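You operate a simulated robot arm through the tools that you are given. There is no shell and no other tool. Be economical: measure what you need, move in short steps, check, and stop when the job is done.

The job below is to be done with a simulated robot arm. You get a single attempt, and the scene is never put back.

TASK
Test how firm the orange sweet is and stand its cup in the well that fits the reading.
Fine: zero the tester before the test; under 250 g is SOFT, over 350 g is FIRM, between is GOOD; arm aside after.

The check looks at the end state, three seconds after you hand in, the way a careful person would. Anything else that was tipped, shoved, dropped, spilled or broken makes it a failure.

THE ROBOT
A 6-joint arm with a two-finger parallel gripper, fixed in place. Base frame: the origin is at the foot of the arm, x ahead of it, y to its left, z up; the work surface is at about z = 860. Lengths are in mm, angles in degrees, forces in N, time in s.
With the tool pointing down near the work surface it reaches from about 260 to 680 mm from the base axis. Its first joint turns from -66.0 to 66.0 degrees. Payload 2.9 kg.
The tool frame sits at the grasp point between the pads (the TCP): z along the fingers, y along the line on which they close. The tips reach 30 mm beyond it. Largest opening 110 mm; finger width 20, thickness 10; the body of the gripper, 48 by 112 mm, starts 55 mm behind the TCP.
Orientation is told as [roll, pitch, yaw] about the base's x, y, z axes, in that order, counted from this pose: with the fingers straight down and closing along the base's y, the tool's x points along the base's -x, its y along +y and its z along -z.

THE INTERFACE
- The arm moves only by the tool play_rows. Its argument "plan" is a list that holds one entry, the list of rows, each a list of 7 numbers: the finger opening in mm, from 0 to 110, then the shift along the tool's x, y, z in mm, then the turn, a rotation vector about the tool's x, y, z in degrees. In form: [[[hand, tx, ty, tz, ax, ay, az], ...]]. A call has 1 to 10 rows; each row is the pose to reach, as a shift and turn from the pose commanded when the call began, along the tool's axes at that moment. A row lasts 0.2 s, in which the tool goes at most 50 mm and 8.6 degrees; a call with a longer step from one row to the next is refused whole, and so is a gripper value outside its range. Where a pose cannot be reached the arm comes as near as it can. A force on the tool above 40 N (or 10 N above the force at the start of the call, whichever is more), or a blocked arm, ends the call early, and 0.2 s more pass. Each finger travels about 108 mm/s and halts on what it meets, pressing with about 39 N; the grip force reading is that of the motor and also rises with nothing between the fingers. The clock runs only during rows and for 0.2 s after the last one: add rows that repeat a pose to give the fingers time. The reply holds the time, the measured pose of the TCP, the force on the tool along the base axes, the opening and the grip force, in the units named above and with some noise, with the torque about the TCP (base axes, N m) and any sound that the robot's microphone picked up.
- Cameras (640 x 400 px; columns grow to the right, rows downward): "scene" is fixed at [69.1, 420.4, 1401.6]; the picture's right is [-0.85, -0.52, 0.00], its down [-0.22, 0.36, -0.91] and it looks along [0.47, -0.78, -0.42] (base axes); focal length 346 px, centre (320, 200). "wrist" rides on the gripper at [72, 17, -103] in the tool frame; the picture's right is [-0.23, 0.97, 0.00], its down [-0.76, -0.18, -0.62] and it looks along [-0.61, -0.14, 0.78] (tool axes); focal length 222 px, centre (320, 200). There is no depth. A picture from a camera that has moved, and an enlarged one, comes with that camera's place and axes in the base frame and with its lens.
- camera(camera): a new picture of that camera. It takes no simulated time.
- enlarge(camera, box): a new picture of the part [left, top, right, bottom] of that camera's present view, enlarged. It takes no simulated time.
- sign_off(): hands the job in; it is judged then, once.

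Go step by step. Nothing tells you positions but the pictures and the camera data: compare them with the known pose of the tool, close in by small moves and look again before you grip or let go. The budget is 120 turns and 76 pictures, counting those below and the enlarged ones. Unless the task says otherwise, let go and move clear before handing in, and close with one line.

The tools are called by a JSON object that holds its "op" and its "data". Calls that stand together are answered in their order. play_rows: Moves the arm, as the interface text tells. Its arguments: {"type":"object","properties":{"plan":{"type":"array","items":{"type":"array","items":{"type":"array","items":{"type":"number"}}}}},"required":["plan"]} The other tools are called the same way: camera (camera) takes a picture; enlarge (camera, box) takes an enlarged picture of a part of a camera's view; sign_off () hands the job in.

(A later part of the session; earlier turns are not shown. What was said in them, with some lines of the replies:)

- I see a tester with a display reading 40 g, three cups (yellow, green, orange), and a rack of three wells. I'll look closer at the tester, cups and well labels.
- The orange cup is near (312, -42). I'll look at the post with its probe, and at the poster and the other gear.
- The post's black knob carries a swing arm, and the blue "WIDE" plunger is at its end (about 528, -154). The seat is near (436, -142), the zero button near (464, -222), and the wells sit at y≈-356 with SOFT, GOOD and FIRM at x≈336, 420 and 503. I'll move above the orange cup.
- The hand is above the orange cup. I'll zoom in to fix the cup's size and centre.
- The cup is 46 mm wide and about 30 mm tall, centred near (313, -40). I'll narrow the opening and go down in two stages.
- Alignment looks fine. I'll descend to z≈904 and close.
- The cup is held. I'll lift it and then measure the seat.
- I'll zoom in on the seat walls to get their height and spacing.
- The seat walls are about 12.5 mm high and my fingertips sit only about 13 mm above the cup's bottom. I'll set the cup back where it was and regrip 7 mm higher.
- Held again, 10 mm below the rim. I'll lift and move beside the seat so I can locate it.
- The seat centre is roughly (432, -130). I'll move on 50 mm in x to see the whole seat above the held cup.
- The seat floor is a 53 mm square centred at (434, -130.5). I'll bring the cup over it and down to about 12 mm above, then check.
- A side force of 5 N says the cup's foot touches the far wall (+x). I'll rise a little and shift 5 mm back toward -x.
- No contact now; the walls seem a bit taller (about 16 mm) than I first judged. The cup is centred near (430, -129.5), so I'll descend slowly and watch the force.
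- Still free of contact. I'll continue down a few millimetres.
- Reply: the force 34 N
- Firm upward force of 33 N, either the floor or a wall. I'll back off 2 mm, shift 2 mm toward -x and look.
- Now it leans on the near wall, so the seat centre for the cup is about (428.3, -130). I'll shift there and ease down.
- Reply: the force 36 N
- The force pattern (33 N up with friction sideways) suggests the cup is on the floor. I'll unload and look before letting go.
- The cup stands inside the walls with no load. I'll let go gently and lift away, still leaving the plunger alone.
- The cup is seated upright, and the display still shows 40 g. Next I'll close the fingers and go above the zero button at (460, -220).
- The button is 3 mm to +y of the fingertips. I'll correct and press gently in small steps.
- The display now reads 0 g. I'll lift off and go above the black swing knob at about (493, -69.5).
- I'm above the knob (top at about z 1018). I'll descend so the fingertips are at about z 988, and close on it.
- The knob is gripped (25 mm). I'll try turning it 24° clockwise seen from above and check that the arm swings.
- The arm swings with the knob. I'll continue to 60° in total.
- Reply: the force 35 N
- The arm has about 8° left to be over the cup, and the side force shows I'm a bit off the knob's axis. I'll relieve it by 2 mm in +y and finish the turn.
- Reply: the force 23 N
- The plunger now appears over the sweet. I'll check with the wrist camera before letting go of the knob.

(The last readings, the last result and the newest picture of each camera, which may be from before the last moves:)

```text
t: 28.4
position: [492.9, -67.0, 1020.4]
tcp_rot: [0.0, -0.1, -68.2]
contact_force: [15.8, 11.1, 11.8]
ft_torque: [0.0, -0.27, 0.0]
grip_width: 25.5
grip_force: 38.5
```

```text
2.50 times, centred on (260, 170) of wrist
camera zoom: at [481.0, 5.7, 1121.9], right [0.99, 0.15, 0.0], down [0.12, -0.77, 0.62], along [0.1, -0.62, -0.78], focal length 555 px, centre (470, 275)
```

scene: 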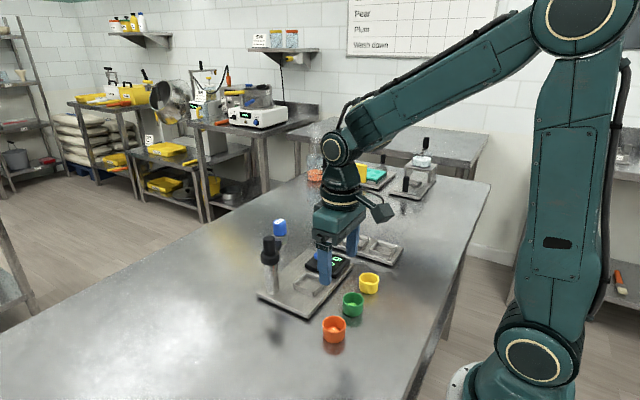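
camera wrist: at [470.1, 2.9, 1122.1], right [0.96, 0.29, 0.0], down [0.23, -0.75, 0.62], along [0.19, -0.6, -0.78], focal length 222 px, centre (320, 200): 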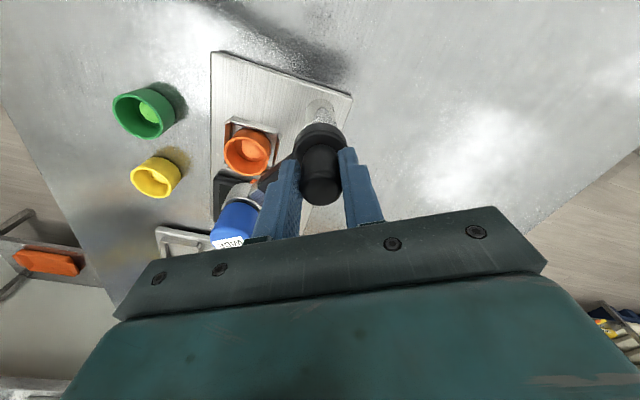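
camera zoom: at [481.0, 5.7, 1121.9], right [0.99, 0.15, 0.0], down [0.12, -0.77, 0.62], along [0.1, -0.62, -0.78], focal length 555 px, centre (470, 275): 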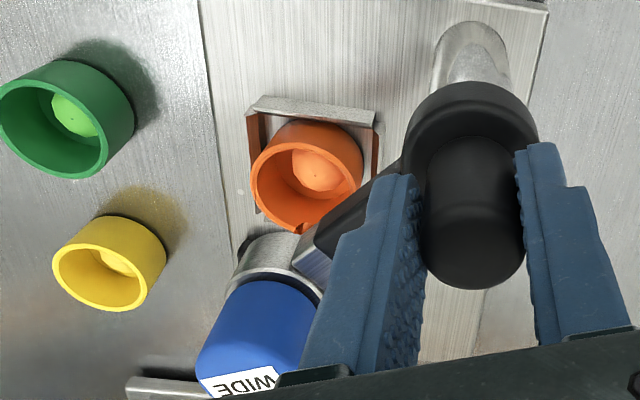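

The cup is centred about 2–3° further round than the plunger. I'll turn 2.5° more while easing the side load.

{"op": "play_rows", "data": {"plan": [[[22, 0.5, 1.4, -0.5, 0, 0, 0], [22, 0.5, 1.4, -0.5, 0, 0, 2.5], [22, 0.5, 1.4, -0.5, 0, 0, 2.5]]]}}

{"op": "enlarge", "data": {"camera": "wrist", "box": [200, 110, 300, 190]}}

{"op": "enlarge", "data": {"camera": "scene", "box": [290, 240, 338, 290]}}

```text
t: 29.2
position: [493.0, -67.6, 1018.7]
tcp_rot: [0.0, -0.1, -70.8]
contact_force: [13.1, -3.3, 4.7]
ft_torque: [-0.48, -0.31, -0.07]
grip_width: 25.5
grip_force: 39.0
```

```text
5.00 times, centred on (250, 150) of wrist
camera zoom: at [484.8, 6.2, 1122.0], right [0.99, 0.11, 0.0], down [0.08, -0.78, 0.62], along [0.07, -0.62, -0.78], focal length 1111 px, centre (670, 450)
```

zoom: 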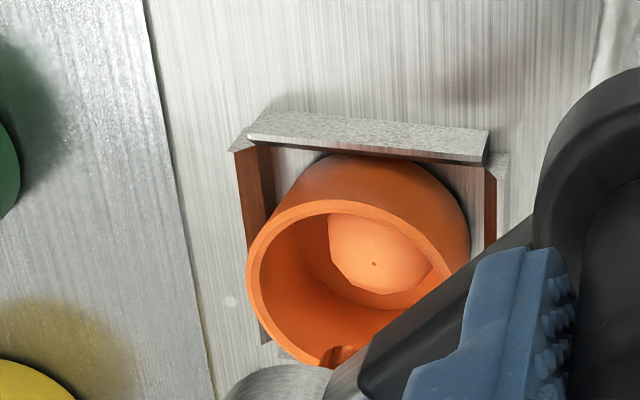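

```text
8.00 times, centred on (314, 265) of scene
camera zoom: at [69.4, 420.4, 1401.6], right [-0.85, -0.52, 0.0], down [-0.22, 0.36, -0.91], along [0.47, -0.78, -0.42], focal length 2764 px, centre (368, -320)
```

zoom: 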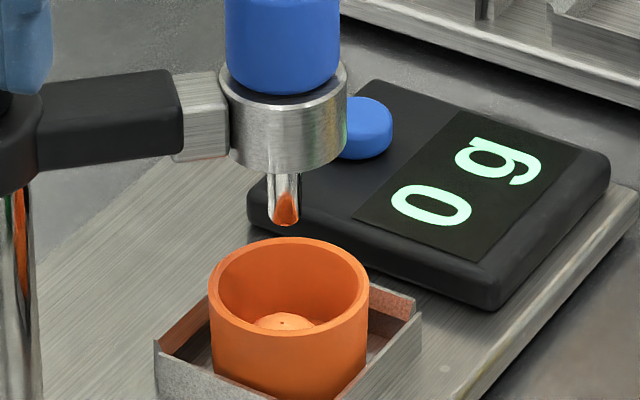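

The plunger is over the sweet to within 2 mm. I'll let go of the knob, rise, turn the hand back to square and close the fingers.

{"op": "play_rows", "data": {"plan": [[[40, 0, 0, 0, 0, 0, 0], [56, 0, 0, 0, 0, 0, 0], [56, 0, 0, -35, 0, 0, 0], [56, 0, 0, -80, 0, 0, 0], [40, 0, 0, -90, 0, 0, -8], [20, 0, 0, -90, 0, 0, -16], [0, 0, 0, -90, 0, 0, -24], [0, 0, 0, -90, 0, 0, -32], [0, 0, 0, -90, 0, 0, -40], [0, 0, 0, -90, 0, 0, -48]]]}}

```text
t: 31.4
position: [494.0, -65.9, 1108.1]
tcp_rot: [0.0, 0.0, -22.4]
contact_force: [0.2, 1.5, 0.3]
ft_torque: [0.0, 0.0, -0.01]
grip_width: 0.0
grip_force: 38.3
```

Clear of the knob. Now above the blue cap, with the yaw back to zero.

{"op": "play_rows", "data": {"plan": [[[0, 8, -21, 0, 0, 0, -8], [0, 17, -42, 0, 0, 0, -16], [0, 26, -63, 0, 0, 0, -22.4], [0, 34.4, -84.5, 0, 0, 0, -22.4], [0, 34.4, -84.5, 30, 0, 0, -22.4], [0, 34.4, -84.5, 30, 0, 0, -22.4]]]}}

{"op": "camera", "data": {"camera": "wrist"}}

{"op": "enlarge", "data": {"camera": "scene", "box": [240, 190, 368, 300]}}

```text
t: 32.8
position: [428.8, -131.3, 1080.3]
tcp_rot: [-0.1, 0.0, 0.0]
contact_force: [-0.3, 0.3, -0.5]
ft_torque: [0.0, 0.02, -0.01]
grip_width: 0.0
grip_force: 37.1
```

```text
29 pictures are left
camera wrist: at [355.2, -115.2, 1183.4], right [0.23, 0.97, 0.0], down [0.76, -0.18, 0.62], along [0.61, -0.14, -0.78], focal length 222 px, centre (320, 200)
```

wrist: 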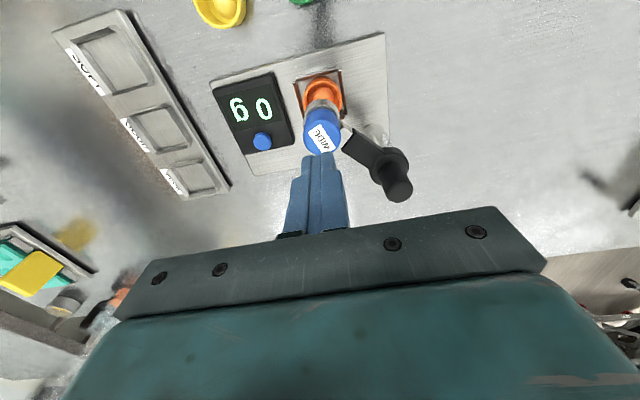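

```text
3.64 times, centred on (304, 245) of scene
camera zoom: at [69.1, 420.4, 1401.6], right [-0.85, -0.52, 0.0], down [-0.22, 0.36, -0.91], along [0.47, -0.78, -0.42], focal length 1256 px, centre (378, 36)
```

zoom: 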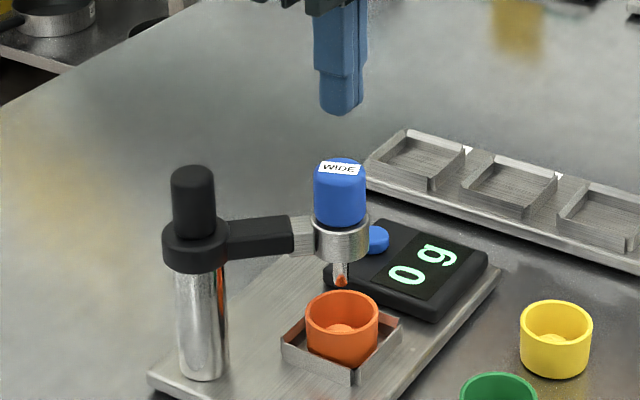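

The fingertips are over the cap, whose top is at about z 1009. I'll go down to just above, then press in small steps, reading the force.

{"op": "play_rows", "data": {"plan": [[[0, 0, 0.5, 25, 0, 0, 0], [0, 0, 0.5, 36, 0, 0, 0], [0, 0, 0.5, 42, 0, 0, 0], [0, 0, 0.5, 48, 0, 0, 0], [0, 0, 0.5, 52, 0, 0, 0], [0, 0, 0.5, 52, 0, 0, 0]]]}}

{"op": "enlarge", "data": {"camera": "scene", "box": [240, 190, 368, 300]}}

```text
t: 34.2
position: [429.0, -131.8, 1028.2]
tcp_rot: [-0.1, -0.1, -0.3]
contact_force: [-1.7, -2.2, 5.2]
ft_torque: [-0.07, -0.03, -0.02]
grip_width: 0.2
grip_force: 37.8
```

```text
3.64 times, centred on (304, 245) of scene
camera zoom: at [69.0, 420.4, 1401.6], right [-0.85, -0.52, 0.0], down [-0.22, 0.36, -0.91], along [0.47, -0.78, -0.42], focal length 1256 px, centre (378, 36)
```

zoom: 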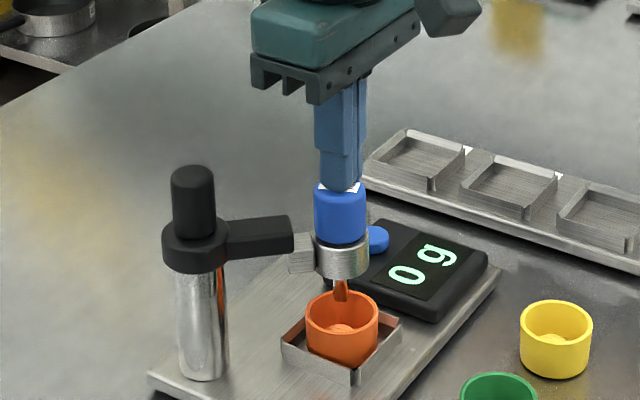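

The plunger head slides down with about 5 N of resistance. I'll continue pressing.

{"op": "play_rows", "data": {"plan": [[[0, 0, 0, 4, 0, 0, 0], [0, 0, 0, 8, 0, 0, 0], [0, 0, 0, 12, 0, 0, 0], [0, 0, 0, 16, 0, 0, 0], [0, 0, 0, 16, 0, 0, 0]]]}}

{"op": "enlarge", "data": {"camera": "scene", "box": [240, 190, 368, 300]}}

```text
t: 35.0
position: [431.2, -131.2, 1020.9]
tcp_rot: [-0.2, -0.6, -0.2]
contact_force: [-2.0, -0.7, 10.1]
ft_torque: [0.01, 0.17, -0.02]
grip_width: 0.1
grip_force: 38.1
stopped in row 4: the force on the tool passed its limit at 45 N (the readings are from after the stop); the commanded pose is now the measured one
```

```text
3.64 times, centred on (304, 245) of scene
camera zoom: at [68.9, 420.5, 1401.6], right [-0.85, -0.52, 0.0], down [-0.22, 0.36, -0.91], along [0.47, -0.78, -0.42], focal length 1256 px, centre (378, 36)
```

zoom: 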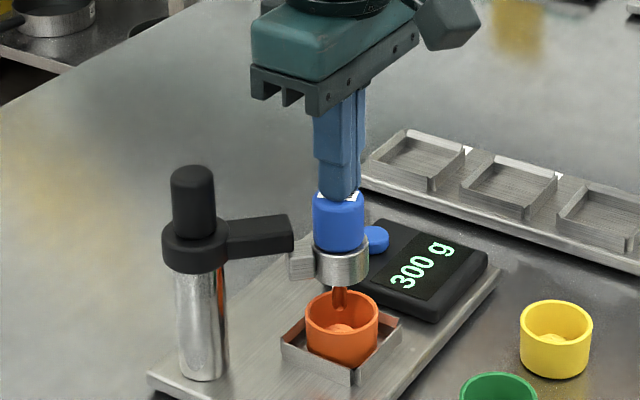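

The plunger hit its stop and the display shows 300 g. I'll zoom in to confirm the reading.

{"op": "enlarge", "data": {"camera": "scene", "box": [300, 240, 370, 295]}}

```text
7.27 times, centred on (335, 268) of scene
camera zoom: at [68.9, 420.5, 1401.6], right [-0.85, -0.52, 0.0], down [-0.22, 0.36, -0.91], along [0.47, -0.78, -0.42], focal length 2513 px, centre (211, -291)
```

zoom: 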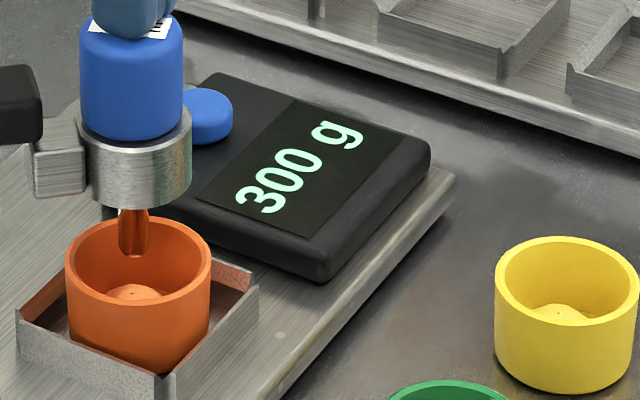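

It reads 300 g, but the tip looks short of the sweet after the early stop, so I'll press slowly a little further to see if the value holds.

{"op": "play_rows", "data": {"plan": [[[0, 0, 0, 1, 0, 0, 0], [0, 0, 0, 2, 0, 0, 0], [0, 0, 0, 3, 0, 0, 0], [0, 0, 0, 3, 0, 0, 0]]]}}

{"op": "enlarge", "data": {"camera": "scene", "box": [290, 220, 370, 295]}}

```text
t: 35.8
position: [431.1, -132.3, 1020.7]
tcp_rot: [-0.2, -0.9, -0.1]
contact_force: [-3.6, -1.2, 10.4]
ft_torque: [-0.04, 0.18, 0.01]
grip_width: 0.2
grip_force: 37.5
stopped in row 3: the force on the tool passed its limit at 42 N (the readings are from after the stop); the commanded pose is now the measured one
```

```text
5.33 times, centred on (330, 258) of scene
camera zoom: at [68.8, 420.5, 1401.6], right [-0.85, -0.52, 0.0], down [-0.22, 0.36, -0.91], along [0.47, -0.78, -0.42], focal length 1843 px, centre (267, -107)
```

zoom: 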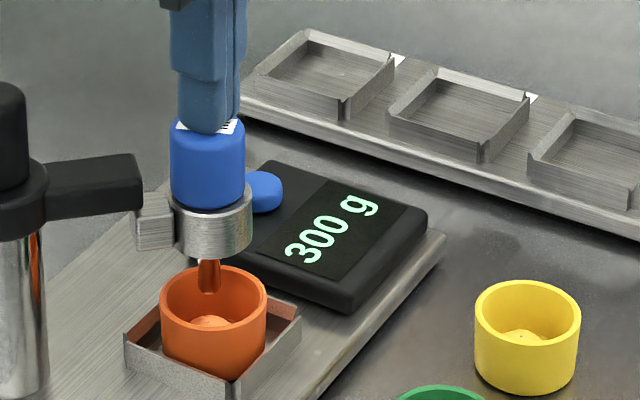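

The stop is firm and the reading stays at 300 g, which is between 250 and 350, so GOOD. I'll lift and go back to the knob, with the hand turned to -70°.

{"op": "play_rows", "data": {"plan": [[[0, 0, 0, -40, 0, 0, 0], [0, 0, 0, -88, 0, 0, 0], [10, -15, 15, -88, 0, 0, 8], [30, -30, 30, -88, 0, 0, 16], [50, -45, 47, -88, 0, 0, 24], [60, -62, 65, -88, 0, 0, 32], [60, -62, 65, -88, 0, 0, 40], [60, -62, 65, -88, 0, 0, 48], [60, -62, 65, -88, 0, 0, 56], [60, -62, 65, -88, 0, 0, 64]]]}}

{"op": "enlarge", "data": {"camera": "scene", "box": [240, 190, 368, 300]}}

{"op": "camera", "data": {"camera": "wrist"}}

```text
t: 38.0
position: [492.5, -65.1, 1107.8]
tcp_rot: [0.6, -0.6, -64.2]
contact_force: [1.1, 0.5, -1.1]
ft_torque: [0.02, -0.01, 0.0]
grip_width: 59.8
grip_force: 0.0
```

```text
3.64 times, centred on (304, 245) of scene
camera zoom: at [69.1, 420.4, 1401.6], right [-0.85, -0.52, 0.0], down [-0.22, 0.36, -0.91], along [0.47, -0.78, -0.42], focal length 1256 px, centre (378, 36)
```

zoom: 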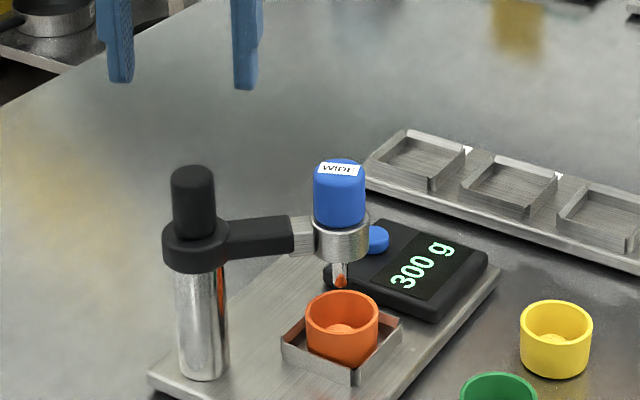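

```text
22 pictures are left
camera wrist: at [473.6, 5.6, 1211.0], right [0.98, 0.22, 0.01], down [0.16, -0.76, 0.63], along [0.15, -0.61, -0.78], focal length 222 px, centre (320, 200)
```

wrist: 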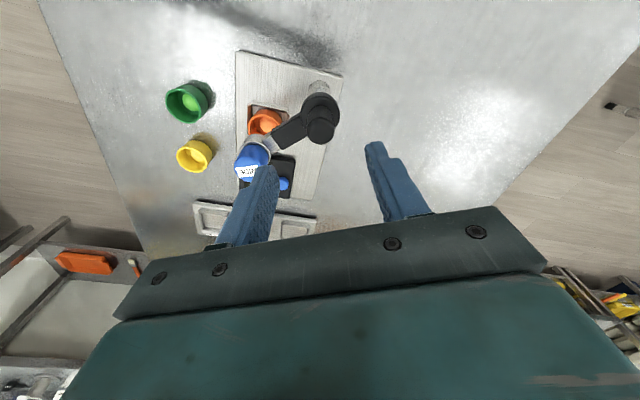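

The head sprang back up, and the reading stayed on the display. I'll descend on the knob, grip it and begin to swing the plunger aside.

{"op": "play_rows", "data": {"plan": [[[60, -1.9, -0.2, 40, 0, 0, 0], [60, -1.9, -0.2, 80, 0, 0, 0], [60, -1.9, -0.2, 88, 0, 0, 0], [60, -1.9, -0.2, 88, 0, 0, 0], [40, -1.9, -0.2, 88, 0, 0, 0], [22, -1.9, -0.2, 88, 0, 0, 0], [22, -1.9, -0.2, 88, 0, 0, 0], [22, -1.9, -0.2, 88, 0, 0, -8], [22, -1.9, -0.2, 88, 0, 0, -16], [22, -1.9, -0.2, 88, 0, 0, -24]]]}}

```text
t: 40.2
position: [493.3, -68.4, 1020.2]
tcp_rot: [0.2, -0.7, -39.8]
contact_force: [-2.1, 6.8, 0.3]
ft_torque: [-0.43, 0.25, -0.03]
grip_width: 25.8
grip_force: 39.0
```

Turning well with low side load. I'll continue until the arm is back where it began.

{"op": "play_rows", "data": {"plan": [[[22, 0, 0, 0, 0, 0, -8], [22, 0, 0, 0, 0, 0, -16], [22, 0, 0, 0, 0, 0, -24], [22, 0, 0, 0, 0, 0, -32], [22, 0, 0, 0, 0, 0, -40], [22, 0, 0, 0, 0, 0, -46], [22, 0, 0, 0, 0, 0, -46]]]}}

{"op": "enlarge", "data": {"camera": "scene", "box": [240, 190, 368, 300]}}

```text
t: 41.8
position: [494.3, -70.3, 1021.2]
tcp_rot: [-0.4, -0.7, 5.8]
contact_force: [-16.6, -12.3, 9.0]
ft_torque: [0.47, 0.55, 0.03]
grip_width: 25.6
grip_force: 39.1
```

```text
3.64 times, centred on (304, 245) of scene
camera zoom: at [68.5, 420.1, 1401.7], right [-0.85, -0.52, 0.0], down [-0.22, 0.36, -0.91], along [0.47, -0.78, -0.42], focal length 1256 px, centre (378, 36)
```

zoom: 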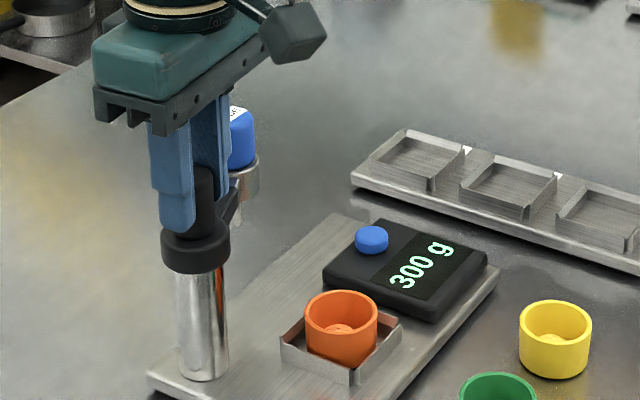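

The tester arm is back aside. I'll let go, rise, square the hand and go above the orange cup.

{"op": "play_rows", "data": {"plan": [[[40, 0, 0, 0, 0, 0, 0], [56, 0, 0, 0, 0, 0, 0], [56, 0, 0, -40, 0, 0, 0], [56, 0, 0, -80, 0, 0, 0], [60, 20, -15, -80, -0.4, 0.7, 5.8], [60, 45, -34, -80, -0.4, 0.7, 5.8], [60, 70.8, -53.8, -80, -0.4, 0.7, 5.8], [60, 70.8, -53.8, -45, -0.4, 0.7, 5.8], [60, 70.8, -53.8, -45, -0.4, 0.7, 5.8]]]}}

{"op": "camera", "data": {"camera": "wrist"}}

```text
t: 43.8
position: [427.0, -131.5, 1064.8]
tcp_rot: [0.0, -0.1, 0.0]
contact_force: [0.1, -0.1, 0.3]
ft_torque: [0.02, 0.01, 0.0]
grip_width: 60.1
grip_force: 0.0
```

```text
20 pictures are left
camera wrist: at [353.5, -115.0, 1167.2], right [0.23, 0.97, 0.0], down [0.76, -0.18, 0.62], along [0.61, -0.14, -0.78], focal length 222 px, centre (320, 200)
```

wrist: 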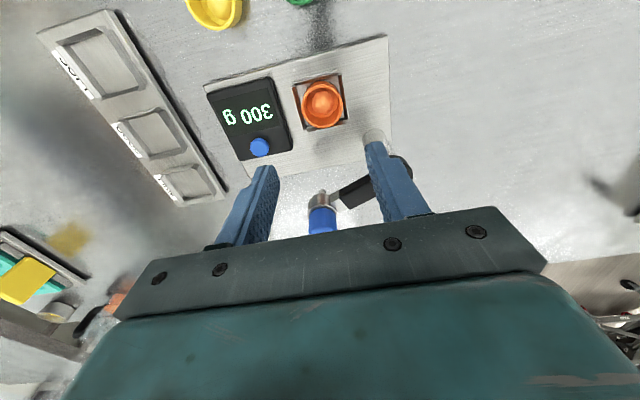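

I'm above the cup. I'll descend to the same height at which I released it and grip.

{"op": "play_rows", "data": {"plan": [[[56, -2.5, 1.5, 40, 0, 0, 0], [56, -2.5, 1.5, 80, 0, 0, 0], [56, -2.5, 1.5, 120, 0, 0, 0], [56, -2.5, 1.5, 141.5, 0, 0, 0], [56, -2.5, 1.5, 141.5, 0, 0, 0]]]}}

{"op": "enlarge", "data": {"camera": "scene", "box": [280, 240, 352, 300]}}

{"op": "enlarge", "data": {"camera": "wrist", "box": [240, 90, 400, 210]}}

```text
t: 45.0
position: [433.3, -128.3, 922.2]
tcp_rot: [0.1, -0.2, 0.1]
contact_force: [-0.4, -0.6, -0.1]
ft_torque: [-0.03, 0.03, 0.02]
grip_width: 55.9
grip_force: 0.1
```

```text
6.67 times, centred on (316, 270) of scene
camera zoom: at [69.1, 420.4, 1401.6], right [-0.85, -0.52, 0.0], down [-0.22, 0.36, -0.91], along [0.47, -0.78, -0.42], focal length 2303 px, centre (347, -267)
```

zoom: 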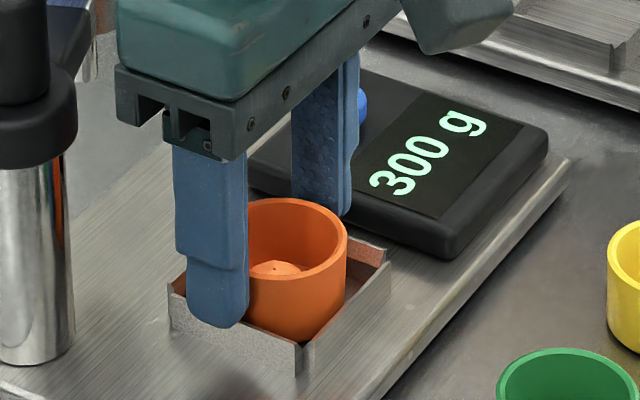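

```text
3.33 times, centred on (320, 150) of wrist
camera zoom: at [358.6, -112.6, 1025.3], right [0.23, 0.97, 0.0], down [0.76, -0.18, 0.62], along [0.61, -0.14, -0.78], focal length 740 px, centre (320, 367)
```

zoom: 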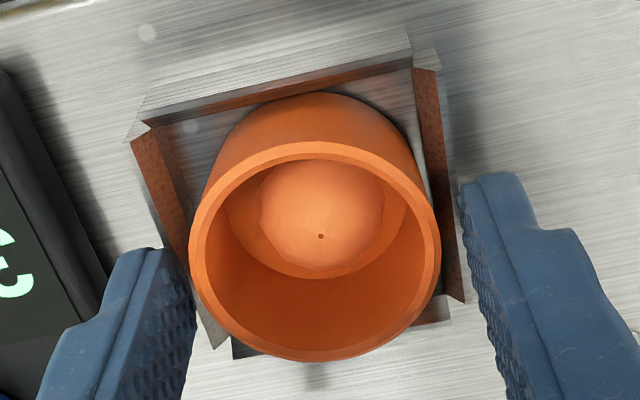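

The cup is about 1–2 mm off the finger centre. I'll correct by (-2, -1.2), grip, and lift straight up.

{"op": "play_rows", "data": {"plan": [[[56, 2, -1.2, 0, 0, 0, 0], [50, 2, -1.2, 0, 0, 0, 0], [40, 2, -1.2, 0, 0, 0, 0], [40, 2, -1.2, 0, 0, 0, 0], [40, 2, -1.2, 0, 0, 0, 0], [40, 2, -1.2, -15, 0, 0, 0], [40, 2, -1.2, -45, 0, 0, 0], [40, 2, -1.2, -85, 0, 0, 0], [40, 2, -1.2, -85, 0, 0, 0]]]}}

{"op": "camera", "data": {"camera": "wrist"}}

```text
t: 47.0
position: [429.2, -128.2, 1009.8]
tcp_rot: [0.1, -0.1, 0.1]
contact_force: [-0.7, -0.4, 0.3]
ft_torque: [0.04, -0.02, 0.0]
grip_width: 45.1
grip_force: 38.9
```

```text
17 pictures are left
camera wrist: at [354.3, -112.5, 1112.2], right [0.23, 0.97, 0.0], down [0.76, -0.18, 0.62], along [0.61, -0.14, -0.78], focal length 222 px, centre (320, 200)
```

wrist: 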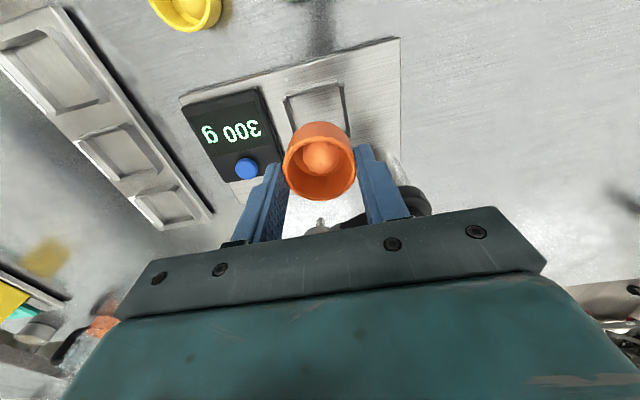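

The cup is held. I'll carry it above the rack's middle well (GOOD), near (420, -356).

{"op": "play_rows", "data": {"plan": [[[40, 0, -25, -20, 0, 0, 0], [40, 0, -65, -30, 0, 0, 0], [40, 0, -105, -30, 0, 0, 0], [40, -4, -145, -30, 0, 0, 0], [40, -8, -185, -30, 0, 0, 0], [40, -12, -226, -30, 0, 0, 0], [40, -12, -226, -30, 0, 0, 0], [40, -12, -226, -30, 0, 0, 0]]]}}

{"op": "camera", "data": {"camera": "wrist"}}

{"op": "enlarge", "data": {"camera": "wrist", "box": [240, 20, 400, 120]}}

```text
t: 48.8
position: [440.1, -356.8, 1038.5]
tcp_rot: [0.1, -0.1, 0.1]
contact_force: [0.9, -0.8, -0.5]
ft_torque: [0.0, 0.04, -0.01]
grip_width: 44.9
grip_force: 39.2
```

```text
16 pictures are left
camera wrist: at [367.2, -341.7, 1141.3], right [0.23, 0.97, 0.0], down [0.76, -0.18, 0.62], along [0.61, -0.14, -0.78], focal length 222 px, centre (320, 200)
```

wrist: 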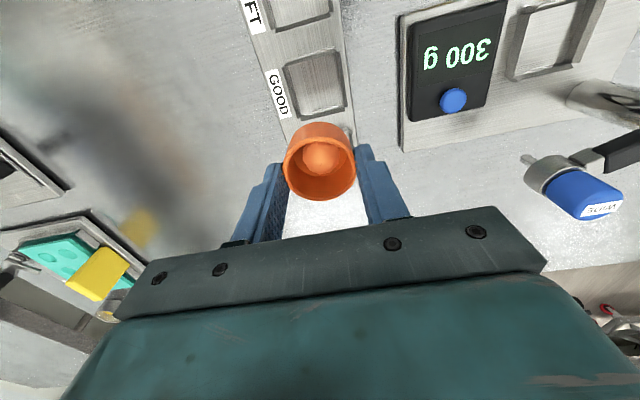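

```text
4.00 times, centred on (320, 70) of wrist
camera zoom: at [367.2, -341.7, 1141.3], right [0.23, 0.97, 0.0], down [0.76, -0.18, 0.62], along [0.61, -0.14, -0.78], focal length 888 px, centre (320, 720)
```

zoom: 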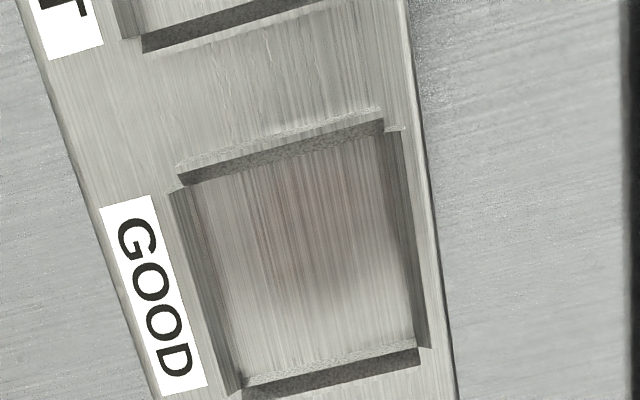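

The middle well is labelled GOOD. Comparing with the seat's view, its centre is about (419.5, -356.5), so I'll move over it and lower to just above the walls.

{"op": "play_rows", "data": {"plan": [[[40, 20.5, 0.7, 0, 0, 0, 0], [40, 20.5, 0.7, 40, 0, 0, 0], [40, 20.5, 0.7, 80, 0, 0, 0], [40, 20.5, 0.7, 101, 0, 0, 0], [40, 20.5, 0.7, 101, 0, 0, 0], [40, 20.5, 0.7, 101, 0, 0, 0]]]}}

{"op": "enlarge", "data": {"camera": "wrist", "box": [240, 90, 400, 210]}}

{"op": "enlarge", "data": {"camera": "scene", "box": [310, 205, 410, 275]}}

```text
t: 50.2
position: [421.4, -354.9, 938.5]
tcp_rot: [0.1, -0.1, 0.0]
contact_force: [0.6, 0.5, 0.5]
ft_torque: [0.03, -0.01, -0.04]
grip_width: 45.0
grip_force: 38.8
```

```text
3.33 times, centred on (320, 150) of wrist
camera zoom: at [347.0, -338.7, 1041.3], right [0.23, 0.97, 0.0], down [0.76, -0.18, 0.62], along [0.61, -0.14, -0.78], focal length 740 px, centre (320, 367)
```

zoom: 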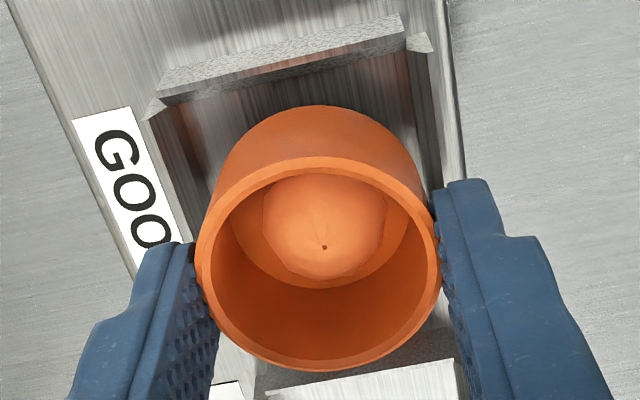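

```text
5.71 times, centred on (360, 240) of scene
camera zoom: at [69.1, 420.4, 1401.6], right [-0.85, -0.52, 0.0], down [-0.22, 0.36, -0.91], along [0.47, -0.78, -0.42], focal length 1974 px, centre (91, -29)
```

zoom: 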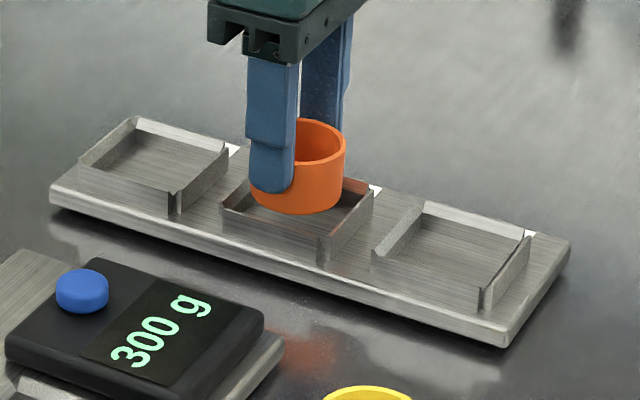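

It looks nearly centred. I'll shift by (-1.2, -0.8) and descend carefully, watching the force.

{"op": "play_rows", "data": {"plan": [[[40, 1.2, -0.8, 4, 0, 0, 0], [40, 1.2, -0.8, 8, 0, 0, 0], [40, 1.2, -0.8, 12, 0, 0, 0], [40, 1.2, -0.8, 12, 0, 0, 0], [40, 1.2, -0.8, 12, 0, 0, 0]]]}}

```text
t: 51.4
position: [419.4, -356.6, 927.2]
tcp_rot: [0.0, -0.2, 0.1]
contact_force: [-3.5, 2.3, 11.6]
ft_torque: [0.11, 0.14, 0.05]
grip_width: 44.9
grip_force: 39.0
```

There's early contact with 12 N upward force. I'll look before doing more.

{"op": "enlarge", "data": {"camera": "wrist", "box": [240, 90, 400, 210]}}

{"op": "enlarge", "data": {"camera": "scene", "box": [340, 220, 385, 255]}}

```text
3.33 times, centred on (320, 150) of wrist
camera zoom: at [345.9, -340.0, 1029.2], right [0.23, 0.97, 0.0], down [0.76, -0.18, 0.63], along [0.61, -0.14, -0.78], focal length 740 px, centre (320, 367)
```

zoom: 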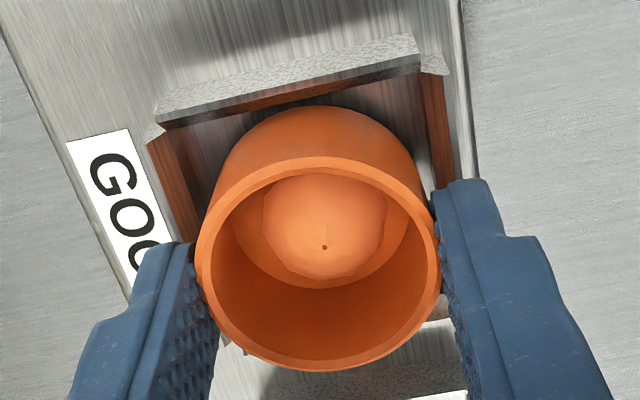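

```text
11.43 times, centred on (362, 238) of scene
camera zoom: at [68.8, 420.6, 1401.5], right [-0.85, -0.52, 0.0], down [-0.22, 0.36, -0.91], along [0.47, -0.78, -0.42], focal length 3949 px, centre (-166, -229)
```

zoom: 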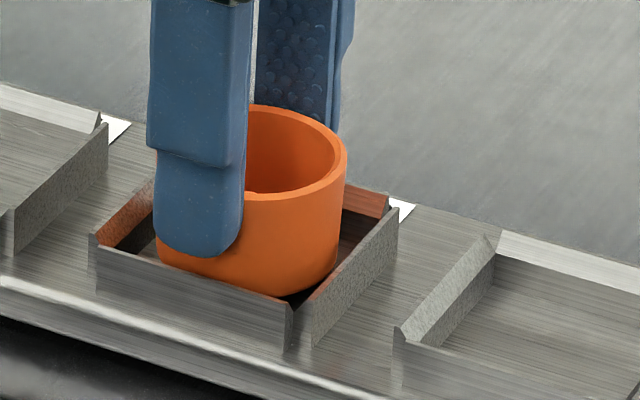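

The forces and picture both say the cup is slightly too far to +x and -y. I'll rise 1.5 mm, shift (-1.5, +1.2), and go down again.

{"op": "play_rows", "data": {"plan": [[[40, 0, 0, -2, 0, 0, 0], [40, 1.5, 1.2, -2, 0, 0, 0], [40, 1.5, 1.2, 0, 0, 0, 0], [40, 1.5, 1.2, 2, 0, 0, 0], [40, 1.5, 1.2, 3, 0, 0, 0], [40, 1.5, 1.2, 3, 0, 0, 0]]]}}

```text
t: 52.8
position: [419.3, -354.0, 921.8]
tcp_rot: [0.0, -0.1, 0.3]
contact_force: [-0.7, 0.0, 0.0]
ft_torque: [0.02, 0.01, 0.02]
grip_width: 45.1
grip_force: 39.5
```

Free now and lower than before. I'll continue down gently.

{"op": "play_rows", "data": {"plan": [[[40, 0, 0, 1, 0, 0, 0], [40, 0, 0, 2, 0, 0, 0], [40, 0, 0, 3, 0, 0, 0], [40, 0, 0, 3, 0, 0, 0]]]}}

{"op": "enlarge", "data": {"camera": "scene", "box": [340, 220, 385, 255]}}

```text
t: 53.8
position: [419.0, -354.7, 921.7]
tcp_rot: [0.0, -0.4, 0.1]
contact_force: [-6.8, 4.1, 34.6]
ft_torque: [0.18, 0.37, 0.01]
grip_width: 45.1
grip_force: 39.2
```

```text
11.43 times, centred on (362, 238) of scene
camera zoom: at [68.4, 421.0, 1401.4], right [-0.85, -0.52, 0.0], down [-0.22, 0.36, -0.91], along [0.47, -0.78, -0.42], focal length 3949 px, centre (-166, -229)
```

zoom: 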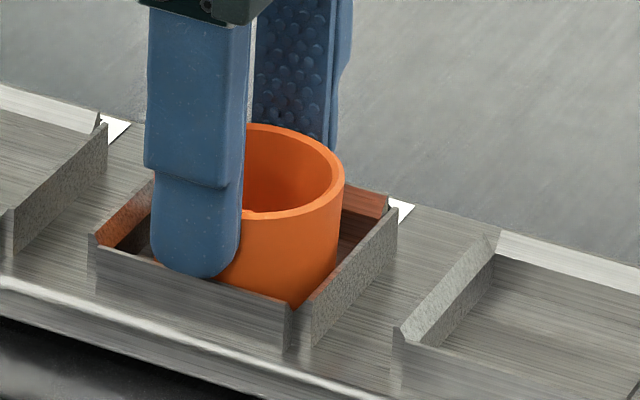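

Solid floor contact at the same height as in the seat. I'll unload, release slightly and lift off.

{"op": "play_rows", "data": {"plan": [[[40, 0, 0, -2.5, 0, 0, 0], [40, 0, 0, -2.7, 0, 0, 0], [48, 0, 0, -2.7, 0, 0, 0], [56, 0, 0, -2.7, 0, 0, 0], [56, 0, 0, -2.7, 0, 0, 0], [56, 0, 0, -20, 0, 0, 0], [56, 0, 0, -60, 0, 0, 0], [56, 0, 0, -105, 0, 0, 0], [56, 0, 0, -140, 0, 0, 0]]]}}

{"op": "enlarge", "data": {"camera": "scene", "box": [310, 205, 410, 275]}}

{"op": "enlarge", "data": {"camera": "wrist", "box": [240, 60, 400, 160]}}

```text
t: 55.8
position: [418.4, -353.6, 1061.1]
tcp_rot: [0.1, 0.0, 0.2]
contact_force: [-0.3, -0.2, -0.2]
ft_torque: [-0.01, -0.03, 0.0]
grip_width: 55.9
grip_force: 0.1
```

```text
5.71 times, centred on (360, 240) of scene
camera zoom: at [69.0, 420.4, 1401.6], right [-0.85, -0.52, 0.0], down [-0.22, 0.36, -0.91], along [0.47, -0.78, -0.42], focal length 1974 px, centre (91, -29)
```

zoom: 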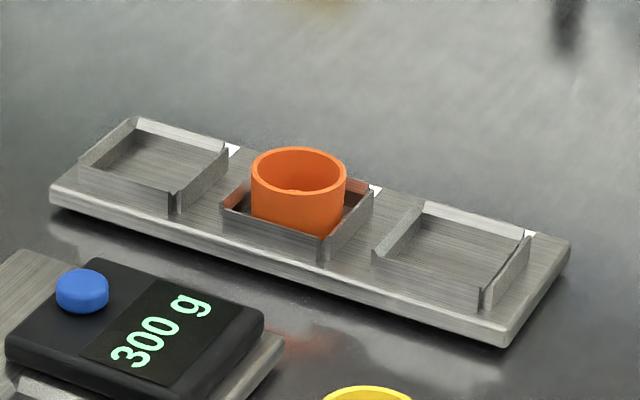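

```text
4.00 times, centred on (320, 110) of wrist
camera zoom: at [344.3, -338.2, 1163.6], right [0.23, 0.97, 0.0], down [0.76, -0.18, 0.62], along [0.61, -0.14, -0.78], focal length 888 px, centre (320, 560)
```

zoom: 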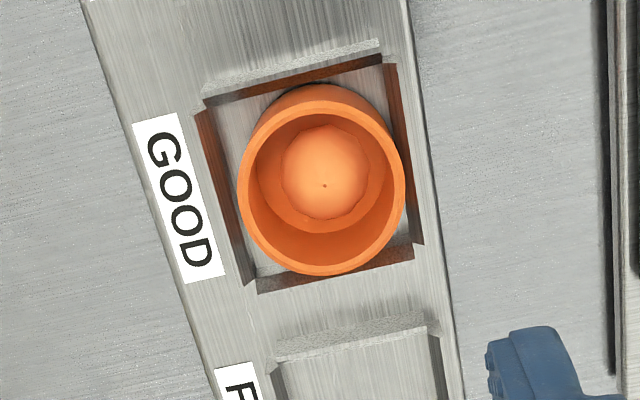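

The cup stands upright in GOOD. I'll draw the robot arm up and back to its starting place, and take a last look.

{"op": "play_rows", "data": {"plan": [[[56, 0, 0, -45, 0, 0, 0], [56, 0, 0, -90, 0, 0, 0], [56, 30, 10, -120, 0, 0, 0], [56, 65, 22, -150, 0, 0, 0], [56, 100, 35, -180, 0, 0, 0], [56, 135, 50, -200, 0, 0, 0], [56, 160, 62, -203, 0, 0, 0], [56, 160, 62, -203, 0, 0, 0]]]}}

{"op": "camera", "data": {"camera": "scene"}}

{"op": "enlarge", "data": {"camera": "scene", "box": [240, 200, 420, 340]}}

```text
t: 57.6
position: [256.6, -292.5, 1262.7]
tcp_rot: [0.0, -0.1, 0.2]
contact_force: [-0.5, 0.7, 0.2]
ft_torque: [-0.02, -0.01, -0.01]
grip_width: 55.8
grip_force: 0.0
```

```text
7 pictures are left
```

scene: 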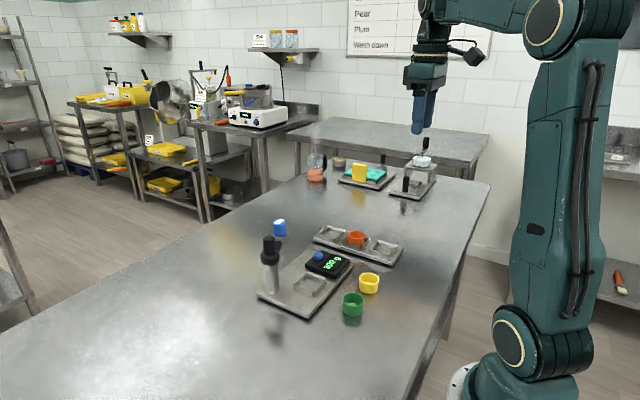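

```text
2.86 times, centred on (330, 270) of scene
camera zoom: at [69.0, 420.5, 1401.6], right [-0.85, -0.52, 0.0], down [-0.22, 0.36, -0.91], along [0.47, -0.78, -0.42], focal length 987 px, centre (291, 0)
```

zoom: 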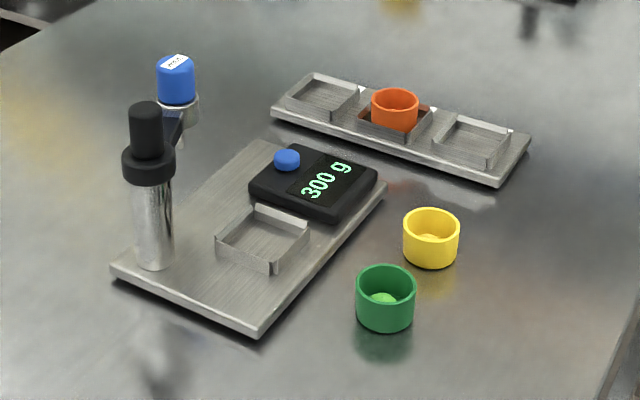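

The orange cup is in the GOOD well, the tester arm is swung aside, the other cups are untouched and the robot is clear, so I'm handing in.

{"op": "sign_off", "data": {}}

```text
The job is handed in.
```

The orange sweet read 300 g on the zeroed tester, so its cup now stands in the GOOD well. The tester arm and the robot arm are both aside.
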